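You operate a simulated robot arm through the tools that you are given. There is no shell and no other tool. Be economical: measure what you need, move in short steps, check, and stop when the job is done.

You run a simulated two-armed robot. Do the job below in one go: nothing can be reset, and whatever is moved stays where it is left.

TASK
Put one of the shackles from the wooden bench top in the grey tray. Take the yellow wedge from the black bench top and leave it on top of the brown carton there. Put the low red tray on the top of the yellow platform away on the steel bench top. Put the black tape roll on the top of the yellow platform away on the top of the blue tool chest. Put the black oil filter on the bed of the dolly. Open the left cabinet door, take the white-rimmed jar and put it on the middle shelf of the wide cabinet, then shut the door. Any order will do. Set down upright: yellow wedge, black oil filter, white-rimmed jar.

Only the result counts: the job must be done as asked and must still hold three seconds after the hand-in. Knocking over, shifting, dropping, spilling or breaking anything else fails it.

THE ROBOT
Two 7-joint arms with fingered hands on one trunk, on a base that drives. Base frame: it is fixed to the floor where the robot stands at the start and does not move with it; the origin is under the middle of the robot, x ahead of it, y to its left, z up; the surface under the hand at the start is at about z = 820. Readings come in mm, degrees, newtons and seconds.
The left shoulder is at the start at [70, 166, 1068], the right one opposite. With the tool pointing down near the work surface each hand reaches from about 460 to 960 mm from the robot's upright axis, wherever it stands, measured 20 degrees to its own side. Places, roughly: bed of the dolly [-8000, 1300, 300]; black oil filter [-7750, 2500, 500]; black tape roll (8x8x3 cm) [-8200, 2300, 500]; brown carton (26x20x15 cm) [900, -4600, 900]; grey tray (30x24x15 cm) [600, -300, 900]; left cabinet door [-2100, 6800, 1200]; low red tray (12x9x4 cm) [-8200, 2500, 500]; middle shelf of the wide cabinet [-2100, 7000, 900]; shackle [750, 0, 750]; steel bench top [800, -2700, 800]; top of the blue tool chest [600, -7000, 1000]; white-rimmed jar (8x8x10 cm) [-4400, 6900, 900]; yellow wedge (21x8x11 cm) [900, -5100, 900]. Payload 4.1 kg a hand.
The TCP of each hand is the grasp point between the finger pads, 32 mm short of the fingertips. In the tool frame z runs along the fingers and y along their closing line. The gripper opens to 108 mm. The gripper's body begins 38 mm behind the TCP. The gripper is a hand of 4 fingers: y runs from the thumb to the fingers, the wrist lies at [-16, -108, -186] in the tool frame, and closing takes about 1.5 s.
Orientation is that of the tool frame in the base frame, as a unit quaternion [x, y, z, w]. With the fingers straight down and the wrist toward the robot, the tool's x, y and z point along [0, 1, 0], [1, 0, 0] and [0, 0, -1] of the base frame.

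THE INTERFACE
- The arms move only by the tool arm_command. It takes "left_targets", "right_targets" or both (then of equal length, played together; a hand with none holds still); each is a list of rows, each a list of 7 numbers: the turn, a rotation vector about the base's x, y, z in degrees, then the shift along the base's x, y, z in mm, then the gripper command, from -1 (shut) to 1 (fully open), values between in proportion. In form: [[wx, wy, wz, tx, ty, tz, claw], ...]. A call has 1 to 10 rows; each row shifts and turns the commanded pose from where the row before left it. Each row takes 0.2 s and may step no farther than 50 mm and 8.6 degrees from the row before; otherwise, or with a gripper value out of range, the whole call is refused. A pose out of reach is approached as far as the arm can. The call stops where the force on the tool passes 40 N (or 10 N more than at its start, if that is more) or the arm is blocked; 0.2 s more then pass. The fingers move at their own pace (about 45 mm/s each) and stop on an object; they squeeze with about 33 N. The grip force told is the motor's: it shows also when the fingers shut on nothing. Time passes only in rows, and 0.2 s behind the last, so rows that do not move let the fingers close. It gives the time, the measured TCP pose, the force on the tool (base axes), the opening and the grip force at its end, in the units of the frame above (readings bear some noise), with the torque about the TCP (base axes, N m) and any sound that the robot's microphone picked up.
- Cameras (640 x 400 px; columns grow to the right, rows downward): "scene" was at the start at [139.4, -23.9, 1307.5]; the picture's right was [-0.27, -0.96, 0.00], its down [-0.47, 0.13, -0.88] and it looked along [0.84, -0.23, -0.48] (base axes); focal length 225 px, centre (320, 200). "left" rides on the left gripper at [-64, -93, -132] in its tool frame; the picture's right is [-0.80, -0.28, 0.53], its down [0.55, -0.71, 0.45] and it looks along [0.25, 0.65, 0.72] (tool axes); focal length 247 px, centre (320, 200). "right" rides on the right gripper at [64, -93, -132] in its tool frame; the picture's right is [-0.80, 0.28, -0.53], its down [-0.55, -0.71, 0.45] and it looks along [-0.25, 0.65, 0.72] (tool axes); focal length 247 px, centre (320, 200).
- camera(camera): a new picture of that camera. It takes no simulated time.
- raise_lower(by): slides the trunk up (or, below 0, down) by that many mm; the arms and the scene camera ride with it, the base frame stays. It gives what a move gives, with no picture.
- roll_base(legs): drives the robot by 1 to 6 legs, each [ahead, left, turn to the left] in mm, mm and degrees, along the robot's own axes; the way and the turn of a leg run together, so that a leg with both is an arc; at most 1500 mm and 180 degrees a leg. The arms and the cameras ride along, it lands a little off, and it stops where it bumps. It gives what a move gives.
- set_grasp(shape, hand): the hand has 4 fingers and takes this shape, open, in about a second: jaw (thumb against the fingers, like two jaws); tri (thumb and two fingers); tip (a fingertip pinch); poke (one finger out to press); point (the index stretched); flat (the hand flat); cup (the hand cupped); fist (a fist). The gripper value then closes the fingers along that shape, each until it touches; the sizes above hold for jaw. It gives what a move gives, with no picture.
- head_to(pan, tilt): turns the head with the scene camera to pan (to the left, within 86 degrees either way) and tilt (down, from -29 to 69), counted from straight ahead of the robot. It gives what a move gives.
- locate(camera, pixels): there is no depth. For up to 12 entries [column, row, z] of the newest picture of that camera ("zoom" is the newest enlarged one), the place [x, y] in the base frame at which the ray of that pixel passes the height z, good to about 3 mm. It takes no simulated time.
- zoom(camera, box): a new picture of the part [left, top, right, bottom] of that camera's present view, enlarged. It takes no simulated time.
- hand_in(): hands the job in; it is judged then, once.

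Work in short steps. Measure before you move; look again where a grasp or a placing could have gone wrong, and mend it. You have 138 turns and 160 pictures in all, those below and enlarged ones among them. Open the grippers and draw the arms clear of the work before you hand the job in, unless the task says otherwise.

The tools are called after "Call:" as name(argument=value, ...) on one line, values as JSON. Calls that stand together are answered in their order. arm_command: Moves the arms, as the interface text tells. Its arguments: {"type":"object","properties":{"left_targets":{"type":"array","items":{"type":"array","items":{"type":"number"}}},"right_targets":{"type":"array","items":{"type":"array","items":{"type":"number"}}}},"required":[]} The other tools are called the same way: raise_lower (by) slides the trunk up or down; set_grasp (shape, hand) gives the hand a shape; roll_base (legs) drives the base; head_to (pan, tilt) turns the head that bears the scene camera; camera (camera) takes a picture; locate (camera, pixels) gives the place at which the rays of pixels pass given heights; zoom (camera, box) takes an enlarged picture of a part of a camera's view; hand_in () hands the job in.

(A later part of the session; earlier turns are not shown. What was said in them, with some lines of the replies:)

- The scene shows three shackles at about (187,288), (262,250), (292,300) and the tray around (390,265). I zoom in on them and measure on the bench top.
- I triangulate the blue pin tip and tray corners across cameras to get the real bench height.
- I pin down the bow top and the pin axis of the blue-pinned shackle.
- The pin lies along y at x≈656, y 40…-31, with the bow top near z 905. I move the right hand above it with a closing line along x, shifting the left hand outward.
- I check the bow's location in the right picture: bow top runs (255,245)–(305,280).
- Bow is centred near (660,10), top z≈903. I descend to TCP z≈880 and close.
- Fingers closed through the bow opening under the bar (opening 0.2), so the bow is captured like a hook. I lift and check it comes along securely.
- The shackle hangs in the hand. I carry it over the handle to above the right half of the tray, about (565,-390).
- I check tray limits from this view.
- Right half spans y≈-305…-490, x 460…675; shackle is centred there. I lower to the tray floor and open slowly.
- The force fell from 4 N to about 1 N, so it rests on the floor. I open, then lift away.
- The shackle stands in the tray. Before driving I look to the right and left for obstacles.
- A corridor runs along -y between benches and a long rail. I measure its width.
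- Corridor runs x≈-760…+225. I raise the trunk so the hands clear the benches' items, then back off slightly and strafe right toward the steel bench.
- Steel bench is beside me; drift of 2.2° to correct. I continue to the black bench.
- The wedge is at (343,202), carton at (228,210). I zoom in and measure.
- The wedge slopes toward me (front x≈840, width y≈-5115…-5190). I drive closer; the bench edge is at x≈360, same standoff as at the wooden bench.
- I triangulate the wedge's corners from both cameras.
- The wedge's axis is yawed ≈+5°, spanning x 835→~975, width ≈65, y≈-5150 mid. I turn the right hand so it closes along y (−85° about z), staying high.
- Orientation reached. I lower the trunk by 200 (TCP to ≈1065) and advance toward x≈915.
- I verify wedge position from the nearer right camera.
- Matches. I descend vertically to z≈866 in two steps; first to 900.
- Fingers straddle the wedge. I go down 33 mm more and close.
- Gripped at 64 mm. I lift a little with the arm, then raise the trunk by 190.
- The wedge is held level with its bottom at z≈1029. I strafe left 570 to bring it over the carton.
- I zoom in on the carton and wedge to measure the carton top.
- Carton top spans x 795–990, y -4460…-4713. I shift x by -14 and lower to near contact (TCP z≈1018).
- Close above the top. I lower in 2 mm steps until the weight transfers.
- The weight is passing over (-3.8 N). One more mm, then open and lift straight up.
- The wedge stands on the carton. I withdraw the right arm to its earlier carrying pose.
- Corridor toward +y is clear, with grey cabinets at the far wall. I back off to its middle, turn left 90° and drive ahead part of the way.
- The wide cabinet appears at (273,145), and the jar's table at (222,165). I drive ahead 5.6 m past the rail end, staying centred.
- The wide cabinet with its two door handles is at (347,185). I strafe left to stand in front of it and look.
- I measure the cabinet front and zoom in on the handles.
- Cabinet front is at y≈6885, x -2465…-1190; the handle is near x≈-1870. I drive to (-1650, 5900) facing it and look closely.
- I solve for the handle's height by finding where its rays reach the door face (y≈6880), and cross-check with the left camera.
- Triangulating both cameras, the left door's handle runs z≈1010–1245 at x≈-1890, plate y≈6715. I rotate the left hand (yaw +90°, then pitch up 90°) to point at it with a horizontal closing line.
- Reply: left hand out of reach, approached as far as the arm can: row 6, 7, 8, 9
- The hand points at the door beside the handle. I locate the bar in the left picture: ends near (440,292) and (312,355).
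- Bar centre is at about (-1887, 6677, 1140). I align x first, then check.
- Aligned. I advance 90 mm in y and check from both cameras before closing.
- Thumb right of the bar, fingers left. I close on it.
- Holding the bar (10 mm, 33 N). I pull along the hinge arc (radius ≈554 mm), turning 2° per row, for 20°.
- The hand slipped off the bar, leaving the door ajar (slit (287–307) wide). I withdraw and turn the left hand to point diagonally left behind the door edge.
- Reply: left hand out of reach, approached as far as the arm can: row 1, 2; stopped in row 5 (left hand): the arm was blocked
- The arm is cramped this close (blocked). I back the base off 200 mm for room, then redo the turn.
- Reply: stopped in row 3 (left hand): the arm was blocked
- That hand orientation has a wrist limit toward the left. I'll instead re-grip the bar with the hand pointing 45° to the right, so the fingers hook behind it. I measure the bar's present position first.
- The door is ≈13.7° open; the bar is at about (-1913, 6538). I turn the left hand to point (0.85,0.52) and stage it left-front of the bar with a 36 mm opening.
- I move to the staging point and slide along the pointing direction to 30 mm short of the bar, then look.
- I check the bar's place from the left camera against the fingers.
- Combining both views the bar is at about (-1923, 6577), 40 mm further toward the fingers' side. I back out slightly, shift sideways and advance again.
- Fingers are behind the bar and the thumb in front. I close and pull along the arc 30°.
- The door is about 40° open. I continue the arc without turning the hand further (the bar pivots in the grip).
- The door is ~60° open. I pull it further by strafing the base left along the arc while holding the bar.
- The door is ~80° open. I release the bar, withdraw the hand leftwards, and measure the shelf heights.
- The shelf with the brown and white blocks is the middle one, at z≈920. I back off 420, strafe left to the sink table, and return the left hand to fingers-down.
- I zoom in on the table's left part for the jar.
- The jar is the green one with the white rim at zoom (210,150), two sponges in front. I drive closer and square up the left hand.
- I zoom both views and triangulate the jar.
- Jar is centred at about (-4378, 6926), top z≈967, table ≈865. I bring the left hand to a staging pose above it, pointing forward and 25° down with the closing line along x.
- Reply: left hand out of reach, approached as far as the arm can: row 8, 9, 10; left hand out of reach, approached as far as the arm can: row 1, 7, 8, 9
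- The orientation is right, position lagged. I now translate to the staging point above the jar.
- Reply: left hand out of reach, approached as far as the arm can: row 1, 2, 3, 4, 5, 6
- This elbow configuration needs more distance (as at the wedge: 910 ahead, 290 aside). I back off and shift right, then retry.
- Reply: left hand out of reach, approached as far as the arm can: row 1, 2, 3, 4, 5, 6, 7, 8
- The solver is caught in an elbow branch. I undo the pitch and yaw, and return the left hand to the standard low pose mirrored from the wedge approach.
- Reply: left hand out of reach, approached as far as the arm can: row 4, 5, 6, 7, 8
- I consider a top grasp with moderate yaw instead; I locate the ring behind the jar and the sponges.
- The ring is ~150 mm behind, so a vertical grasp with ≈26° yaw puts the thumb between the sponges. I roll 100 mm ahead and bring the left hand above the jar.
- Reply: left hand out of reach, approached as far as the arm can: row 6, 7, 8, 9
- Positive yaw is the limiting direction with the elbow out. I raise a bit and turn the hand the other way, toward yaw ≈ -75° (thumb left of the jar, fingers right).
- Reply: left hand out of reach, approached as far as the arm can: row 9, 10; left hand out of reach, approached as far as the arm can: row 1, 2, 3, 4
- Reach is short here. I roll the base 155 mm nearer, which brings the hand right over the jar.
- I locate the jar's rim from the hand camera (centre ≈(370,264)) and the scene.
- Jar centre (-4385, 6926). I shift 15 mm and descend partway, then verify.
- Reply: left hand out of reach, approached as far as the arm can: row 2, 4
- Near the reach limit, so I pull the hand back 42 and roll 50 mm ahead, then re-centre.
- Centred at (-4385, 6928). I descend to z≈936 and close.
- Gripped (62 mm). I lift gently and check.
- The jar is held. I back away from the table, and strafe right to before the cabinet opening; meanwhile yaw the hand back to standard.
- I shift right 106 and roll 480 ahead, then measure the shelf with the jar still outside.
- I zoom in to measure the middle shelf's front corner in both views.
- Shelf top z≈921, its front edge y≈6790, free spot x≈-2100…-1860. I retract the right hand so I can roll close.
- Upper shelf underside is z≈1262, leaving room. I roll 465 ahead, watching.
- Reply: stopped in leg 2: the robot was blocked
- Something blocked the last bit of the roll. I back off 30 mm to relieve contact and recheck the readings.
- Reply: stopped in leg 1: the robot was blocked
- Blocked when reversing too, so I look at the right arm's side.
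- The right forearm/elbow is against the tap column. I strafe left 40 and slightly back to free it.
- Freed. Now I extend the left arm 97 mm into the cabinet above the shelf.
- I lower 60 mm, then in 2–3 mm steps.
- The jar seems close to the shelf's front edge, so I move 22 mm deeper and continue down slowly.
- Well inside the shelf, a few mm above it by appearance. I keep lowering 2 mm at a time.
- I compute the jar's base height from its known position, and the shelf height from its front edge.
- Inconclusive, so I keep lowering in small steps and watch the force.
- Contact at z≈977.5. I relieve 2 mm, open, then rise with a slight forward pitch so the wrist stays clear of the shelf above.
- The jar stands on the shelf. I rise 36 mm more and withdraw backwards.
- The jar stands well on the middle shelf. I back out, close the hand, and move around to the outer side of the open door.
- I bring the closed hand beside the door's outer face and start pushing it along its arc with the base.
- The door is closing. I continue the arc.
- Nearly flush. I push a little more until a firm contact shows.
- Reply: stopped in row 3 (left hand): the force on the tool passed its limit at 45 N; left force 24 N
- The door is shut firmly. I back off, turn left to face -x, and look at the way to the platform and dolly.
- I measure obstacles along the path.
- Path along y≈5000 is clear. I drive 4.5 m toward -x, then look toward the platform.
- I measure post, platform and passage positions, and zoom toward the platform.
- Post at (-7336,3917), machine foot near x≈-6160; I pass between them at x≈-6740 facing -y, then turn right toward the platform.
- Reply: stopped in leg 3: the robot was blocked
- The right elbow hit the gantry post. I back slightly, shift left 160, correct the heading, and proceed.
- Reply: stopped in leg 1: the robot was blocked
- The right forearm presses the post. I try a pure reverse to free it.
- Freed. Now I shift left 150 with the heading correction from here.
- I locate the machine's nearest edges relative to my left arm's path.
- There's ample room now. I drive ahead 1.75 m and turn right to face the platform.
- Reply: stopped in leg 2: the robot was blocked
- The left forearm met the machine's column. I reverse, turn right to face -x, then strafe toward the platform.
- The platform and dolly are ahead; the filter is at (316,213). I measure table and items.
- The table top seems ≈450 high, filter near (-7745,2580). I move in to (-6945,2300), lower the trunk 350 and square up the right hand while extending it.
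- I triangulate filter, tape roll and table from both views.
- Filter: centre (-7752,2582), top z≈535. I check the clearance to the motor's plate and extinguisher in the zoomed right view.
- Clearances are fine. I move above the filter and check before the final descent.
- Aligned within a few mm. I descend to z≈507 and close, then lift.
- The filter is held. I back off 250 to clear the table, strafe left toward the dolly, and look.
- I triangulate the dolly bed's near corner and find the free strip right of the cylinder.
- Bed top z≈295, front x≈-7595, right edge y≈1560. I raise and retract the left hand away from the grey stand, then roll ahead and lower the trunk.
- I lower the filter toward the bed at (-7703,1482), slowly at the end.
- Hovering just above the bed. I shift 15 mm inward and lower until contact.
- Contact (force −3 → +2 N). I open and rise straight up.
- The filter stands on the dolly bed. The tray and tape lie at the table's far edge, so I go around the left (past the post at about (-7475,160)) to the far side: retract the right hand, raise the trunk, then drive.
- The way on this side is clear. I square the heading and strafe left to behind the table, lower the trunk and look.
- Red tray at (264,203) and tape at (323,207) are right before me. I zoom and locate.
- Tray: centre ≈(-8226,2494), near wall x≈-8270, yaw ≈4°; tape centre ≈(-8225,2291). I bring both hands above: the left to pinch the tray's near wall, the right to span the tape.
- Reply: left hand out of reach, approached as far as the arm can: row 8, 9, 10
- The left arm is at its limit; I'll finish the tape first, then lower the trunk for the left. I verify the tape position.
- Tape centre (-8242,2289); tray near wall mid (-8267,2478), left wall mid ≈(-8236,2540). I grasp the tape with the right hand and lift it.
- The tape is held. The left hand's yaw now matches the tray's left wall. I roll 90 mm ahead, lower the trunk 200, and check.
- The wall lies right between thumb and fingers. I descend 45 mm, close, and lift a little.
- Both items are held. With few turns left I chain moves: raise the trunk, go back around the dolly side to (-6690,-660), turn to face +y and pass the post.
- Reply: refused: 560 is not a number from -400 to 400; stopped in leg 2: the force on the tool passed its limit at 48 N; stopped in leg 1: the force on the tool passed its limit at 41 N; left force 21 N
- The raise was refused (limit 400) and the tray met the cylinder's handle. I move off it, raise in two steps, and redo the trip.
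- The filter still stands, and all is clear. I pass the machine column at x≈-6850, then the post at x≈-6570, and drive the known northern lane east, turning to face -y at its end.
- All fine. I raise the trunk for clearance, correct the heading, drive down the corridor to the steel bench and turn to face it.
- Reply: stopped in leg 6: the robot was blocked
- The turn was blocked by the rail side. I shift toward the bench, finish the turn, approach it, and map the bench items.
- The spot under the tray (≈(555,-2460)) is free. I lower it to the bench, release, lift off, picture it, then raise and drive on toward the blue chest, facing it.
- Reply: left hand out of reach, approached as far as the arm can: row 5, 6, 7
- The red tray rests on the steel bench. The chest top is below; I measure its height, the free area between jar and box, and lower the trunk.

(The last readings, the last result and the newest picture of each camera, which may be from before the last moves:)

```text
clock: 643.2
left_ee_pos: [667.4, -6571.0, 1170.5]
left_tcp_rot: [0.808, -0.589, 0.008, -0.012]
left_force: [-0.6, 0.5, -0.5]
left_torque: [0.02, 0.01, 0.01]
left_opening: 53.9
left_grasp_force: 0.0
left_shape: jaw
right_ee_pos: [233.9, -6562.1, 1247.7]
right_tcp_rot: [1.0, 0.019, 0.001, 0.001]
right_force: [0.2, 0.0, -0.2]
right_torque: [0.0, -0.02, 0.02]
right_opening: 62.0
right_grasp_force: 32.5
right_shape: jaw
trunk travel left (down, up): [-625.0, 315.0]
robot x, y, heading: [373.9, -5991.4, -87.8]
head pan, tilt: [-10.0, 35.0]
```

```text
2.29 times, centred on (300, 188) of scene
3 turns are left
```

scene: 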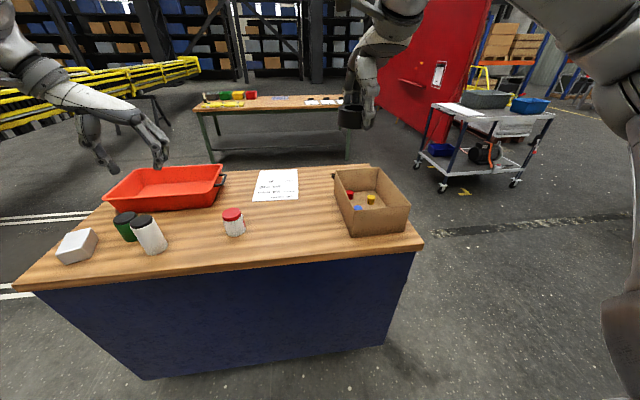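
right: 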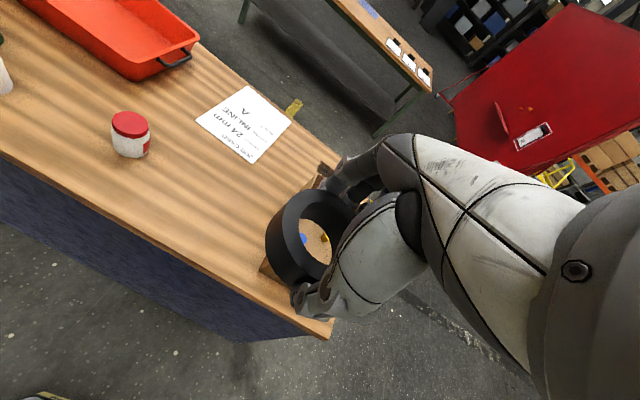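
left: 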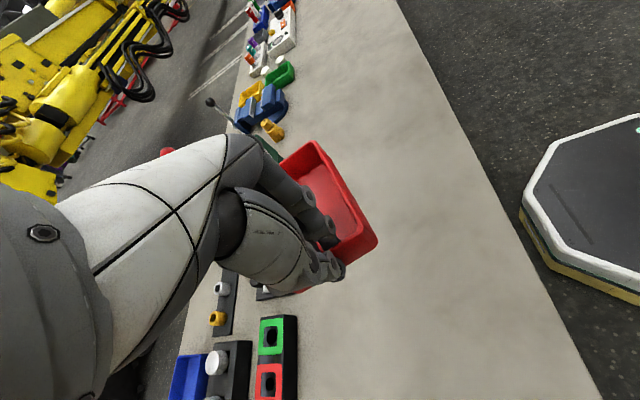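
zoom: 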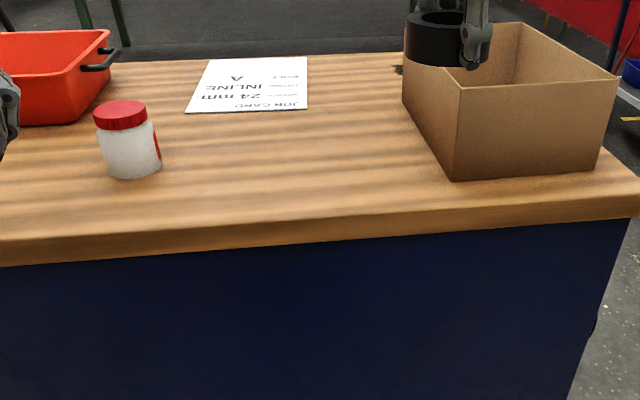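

Comparing views before and after lowering gives top z≈1005; free centre ≈(350,-6790). I carry the tape there, lower it to just touching, release, lift off and retract, then check.

Call:
arm_command(right_targets=[[0, 0, 0, 19.3, -38, 0, -1], [0, 0, 0, 19.3, -38, 0, -1], [0, 0, 0, 19.3, -38, 0, -1], [0, 0, 0, 19.3, -38, 0, -1], [0, 0, 0, 19.3, -38, 0, -1], [0, 0, 0, 19.3, -38, 0, -1], [0, 0, 0, 0, 0, -45, -1], [0, 0, 0, 0, 0, -45, -1], [0, 0, 0, 0, 0, -45, -1], [0, 0, 0, 0, 0, 0, -1]])

Call:
arm_command(right_targets=[[0, 0, 0, 0, 0, -40, -1], [0, 0, 0, 0, 0, -15, -1], [0, 0, 0, 0, 0, -8, -1], [0, 0, 0, 0, 0, -4, -1], [0, 0, 0, 0, 0, 0, -1]])

Call:
zoom(camera="scene", box=[160, 100, 440, 275])

```text
clock: 645.4
left_ee_pos: [665.7, -6569.5, 1171.3]
left_tcp_rot: [0.809, -0.588, 0.008, -0.011]
left_force: [1.3, -0.3, 0.5]
left_torque: [-0.01, -0.03, 0.0]
left_opening: 53.7
left_grasp_force: 0.1
left_shape: jaw
right_ee_pos: [349.2, -6793.1, 1110.6]
right_tcp_rot: [1.0, 0.019, 0.0, 0.001]
right_force: [0.5, -0.7, -1.2]
right_torque: [0.02, -0.01, 0.0]
right_opening: 62.0
right_grasp_force: 33.4
right_shape: jaw
trunk travel left (down, up): [-625.0, 315.0]
robot x, y, heading: [377.4, -5992.6, -87.6]
head pan, tilt: [-10.0, 35.0]
```

```text
clock: 646.6
left_ee_pos: [666.8, -6570.6, 1168.8]
left_tcp_rot: [0.809, -0.588, 0.008, -0.011]
left_force: [0.5, 0.4, -0.8]
left_torque: [0.07, 0.01, -0.03]
left_opening: 53.8
left_grasp_force: 0.1
left_shape: jaw
right_ee_pos: [349.2, -6789.3, 1045.0]
right_tcp_rot: [1.0, 0.019, 0.0, 0.001]
right_force: [-0.7, 0.5, -1.5]
right_torque: [0.0, -0.01, 0.0]
right_opening: 61.5
right_grasp_force: 33.4
right_shape: jaw
trunk travel left (down, up): [-625.0, 315.0]
robot x, y, heading: [379.0, -5994.4, -87.9]
head pan, tilt: [-10.0, 35.0]
```

```text
2.29 times, centred on (300, 188) of scene
2 turns are left
```

zoom: 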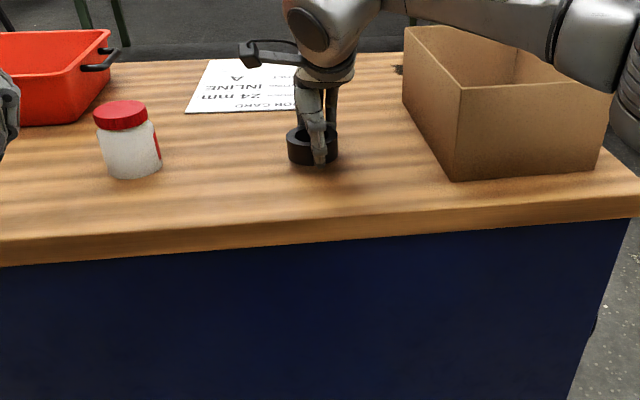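

The tape hovers just above the free wood. I lower 5 mm more, open, lift straight up and draw both hands back.

Call:
arm_command(right_targets=[[0, 0, 0, 0, 0, -3, -1], [0, 0, 0, 0, 0, -2, -1], [0, 0, 0, 0, 0, 0, -0.2], [0, 0, 0, 0, 0, 0, 0.4], [0, 0, 0, 0, 0, 0, 1], [0, 0, 0, 0, 0, 0, 1], [0, 0, 0, 0, 0, 0, 1], [0, 0, 0, 0, 0, 25, 1], [0, 0, 0, 0, 0, 45, 1], [0, 0, 0, 0, 0, 45, 1]])

Call:
arm_command(right_targets=[[0, 0, 0, 0, 0, 45, 1], [0, 0, 0, -10, 30, 30, 1], [0, 0, 0, -10, 40, 0, 1], [0, 0, 0, -10, 40, 0, 1], [0, 0, 0, -10, 40, 0, 1], [0, 0, 0, 0, 0, 0, 1]], left_targets=[[0, 0, 0, 0, 0, 20, 1], [0, 0, 0, 0, 0, 20, 1], [0, 0, 0, 0, 0, 0, 1], [0, 0, 0, 0, 0, 0, 1], [0, 0, 0, 0, 0, 0, 1], [0, 0, 0, 0, 0, 0, 1]])

Call:
camera(camera="scene")

```text
clock: 648.8
left_ee_pos: [668.3, -6570.1, 1170.7]
left_tcp_rot: [0.808, -0.588, 0.008, -0.011]
left_force: [0.4, 0.1, -0.5]
left_torque: [0.0, -0.01, 0.0]
left_opening: 53.5
left_grasp_force: 0.0
left_shape: jaw
right_ee_pos: [349.6, -6789.9, 1153.2]
right_tcp_rot: [1.0, 0.019, 0.0, 0.002]
right_force: [-0.1, -0.7, 0.0]
right_torque: [-0.01, 0.05, 0.01]
right_opening: 107.7
right_grasp_force: 0.0
right_shape: jaw
trunk travel left (down, up): [-625.0, 315.0]
robot x, y, heading: [374.8, -5992.8, -87.7]
head pan, tilt: [-10.0, 35.0]
```

```text
clock: 650.2
left_ee_pos: [667.3, -6573.4, 1209.0]
left_tcp_rot: [0.808, -0.589, 0.007, -0.011]
left_force: [-0.3, 0.3, 0.1]
left_torque: [0.0, 0.01, 0.0]
left_opening: 107.7
left_grasp_force: 0.0
left_shape: jaw
right_ee_pos: [309.1, -6642.8, 1227.0]
right_tcp_rot: [1.0, 0.018, 0.0, 0.0]
right_force: [0.4, 0.3, -0.1]
right_torque: [-0.03, 0.04, 0.0]
right_opening: 107.6
right_grasp_force: 0.1
right_shape: jaw
trunk travel left (down, up): [-625.0, 315.0]
robot x, y, heading: [377.6, -5993.9, -87.8]
head pan, tilt: [-10.0, 35.0]
```

```text
8 pictures are left
1 turns are left
```

scene: 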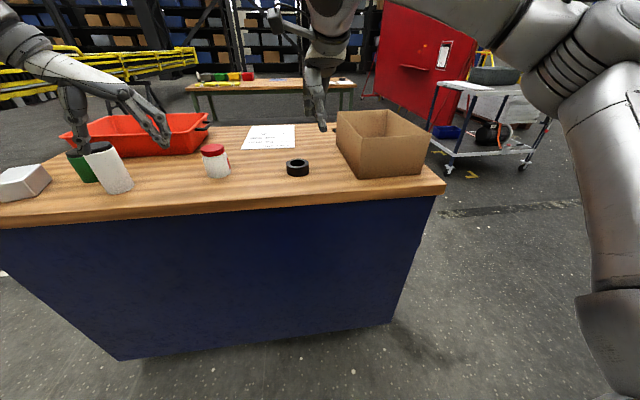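

The tape roll rests on the chest top at (297,168), both hands are open and clear. I hand the job in.

Call:
hand_in()

```text
The job is handed in.
```

I did all six parts and handed the job in. The jar was last checked on its shelf before the door was shut, and no verdict has come back.

- **Shackle:** the blue-pinned one is in the grey tray.
- **Yellow wedge:** it stands upright on the brown carton.
- **Red tray:** it sits on the steel bench top.
- **Black tape roll:** it lies on top of the blue tool chest.
- **Oil filter:** it stands upright on the bed of the dolly.
- **White-rimmed jar:** it stands upright on the middle shelf of the wide cabinet, and the left door is shut.

There were some bumps on the way. The arms touched the tap column by the cabinet, a gantry post and the yellow machine's column. The red tray, while carried, hit a handle on the dolly's cylinder at about 48 N. I saw nothing moved or knocked over in the pictures I took, but I did not check every spot afterwards.
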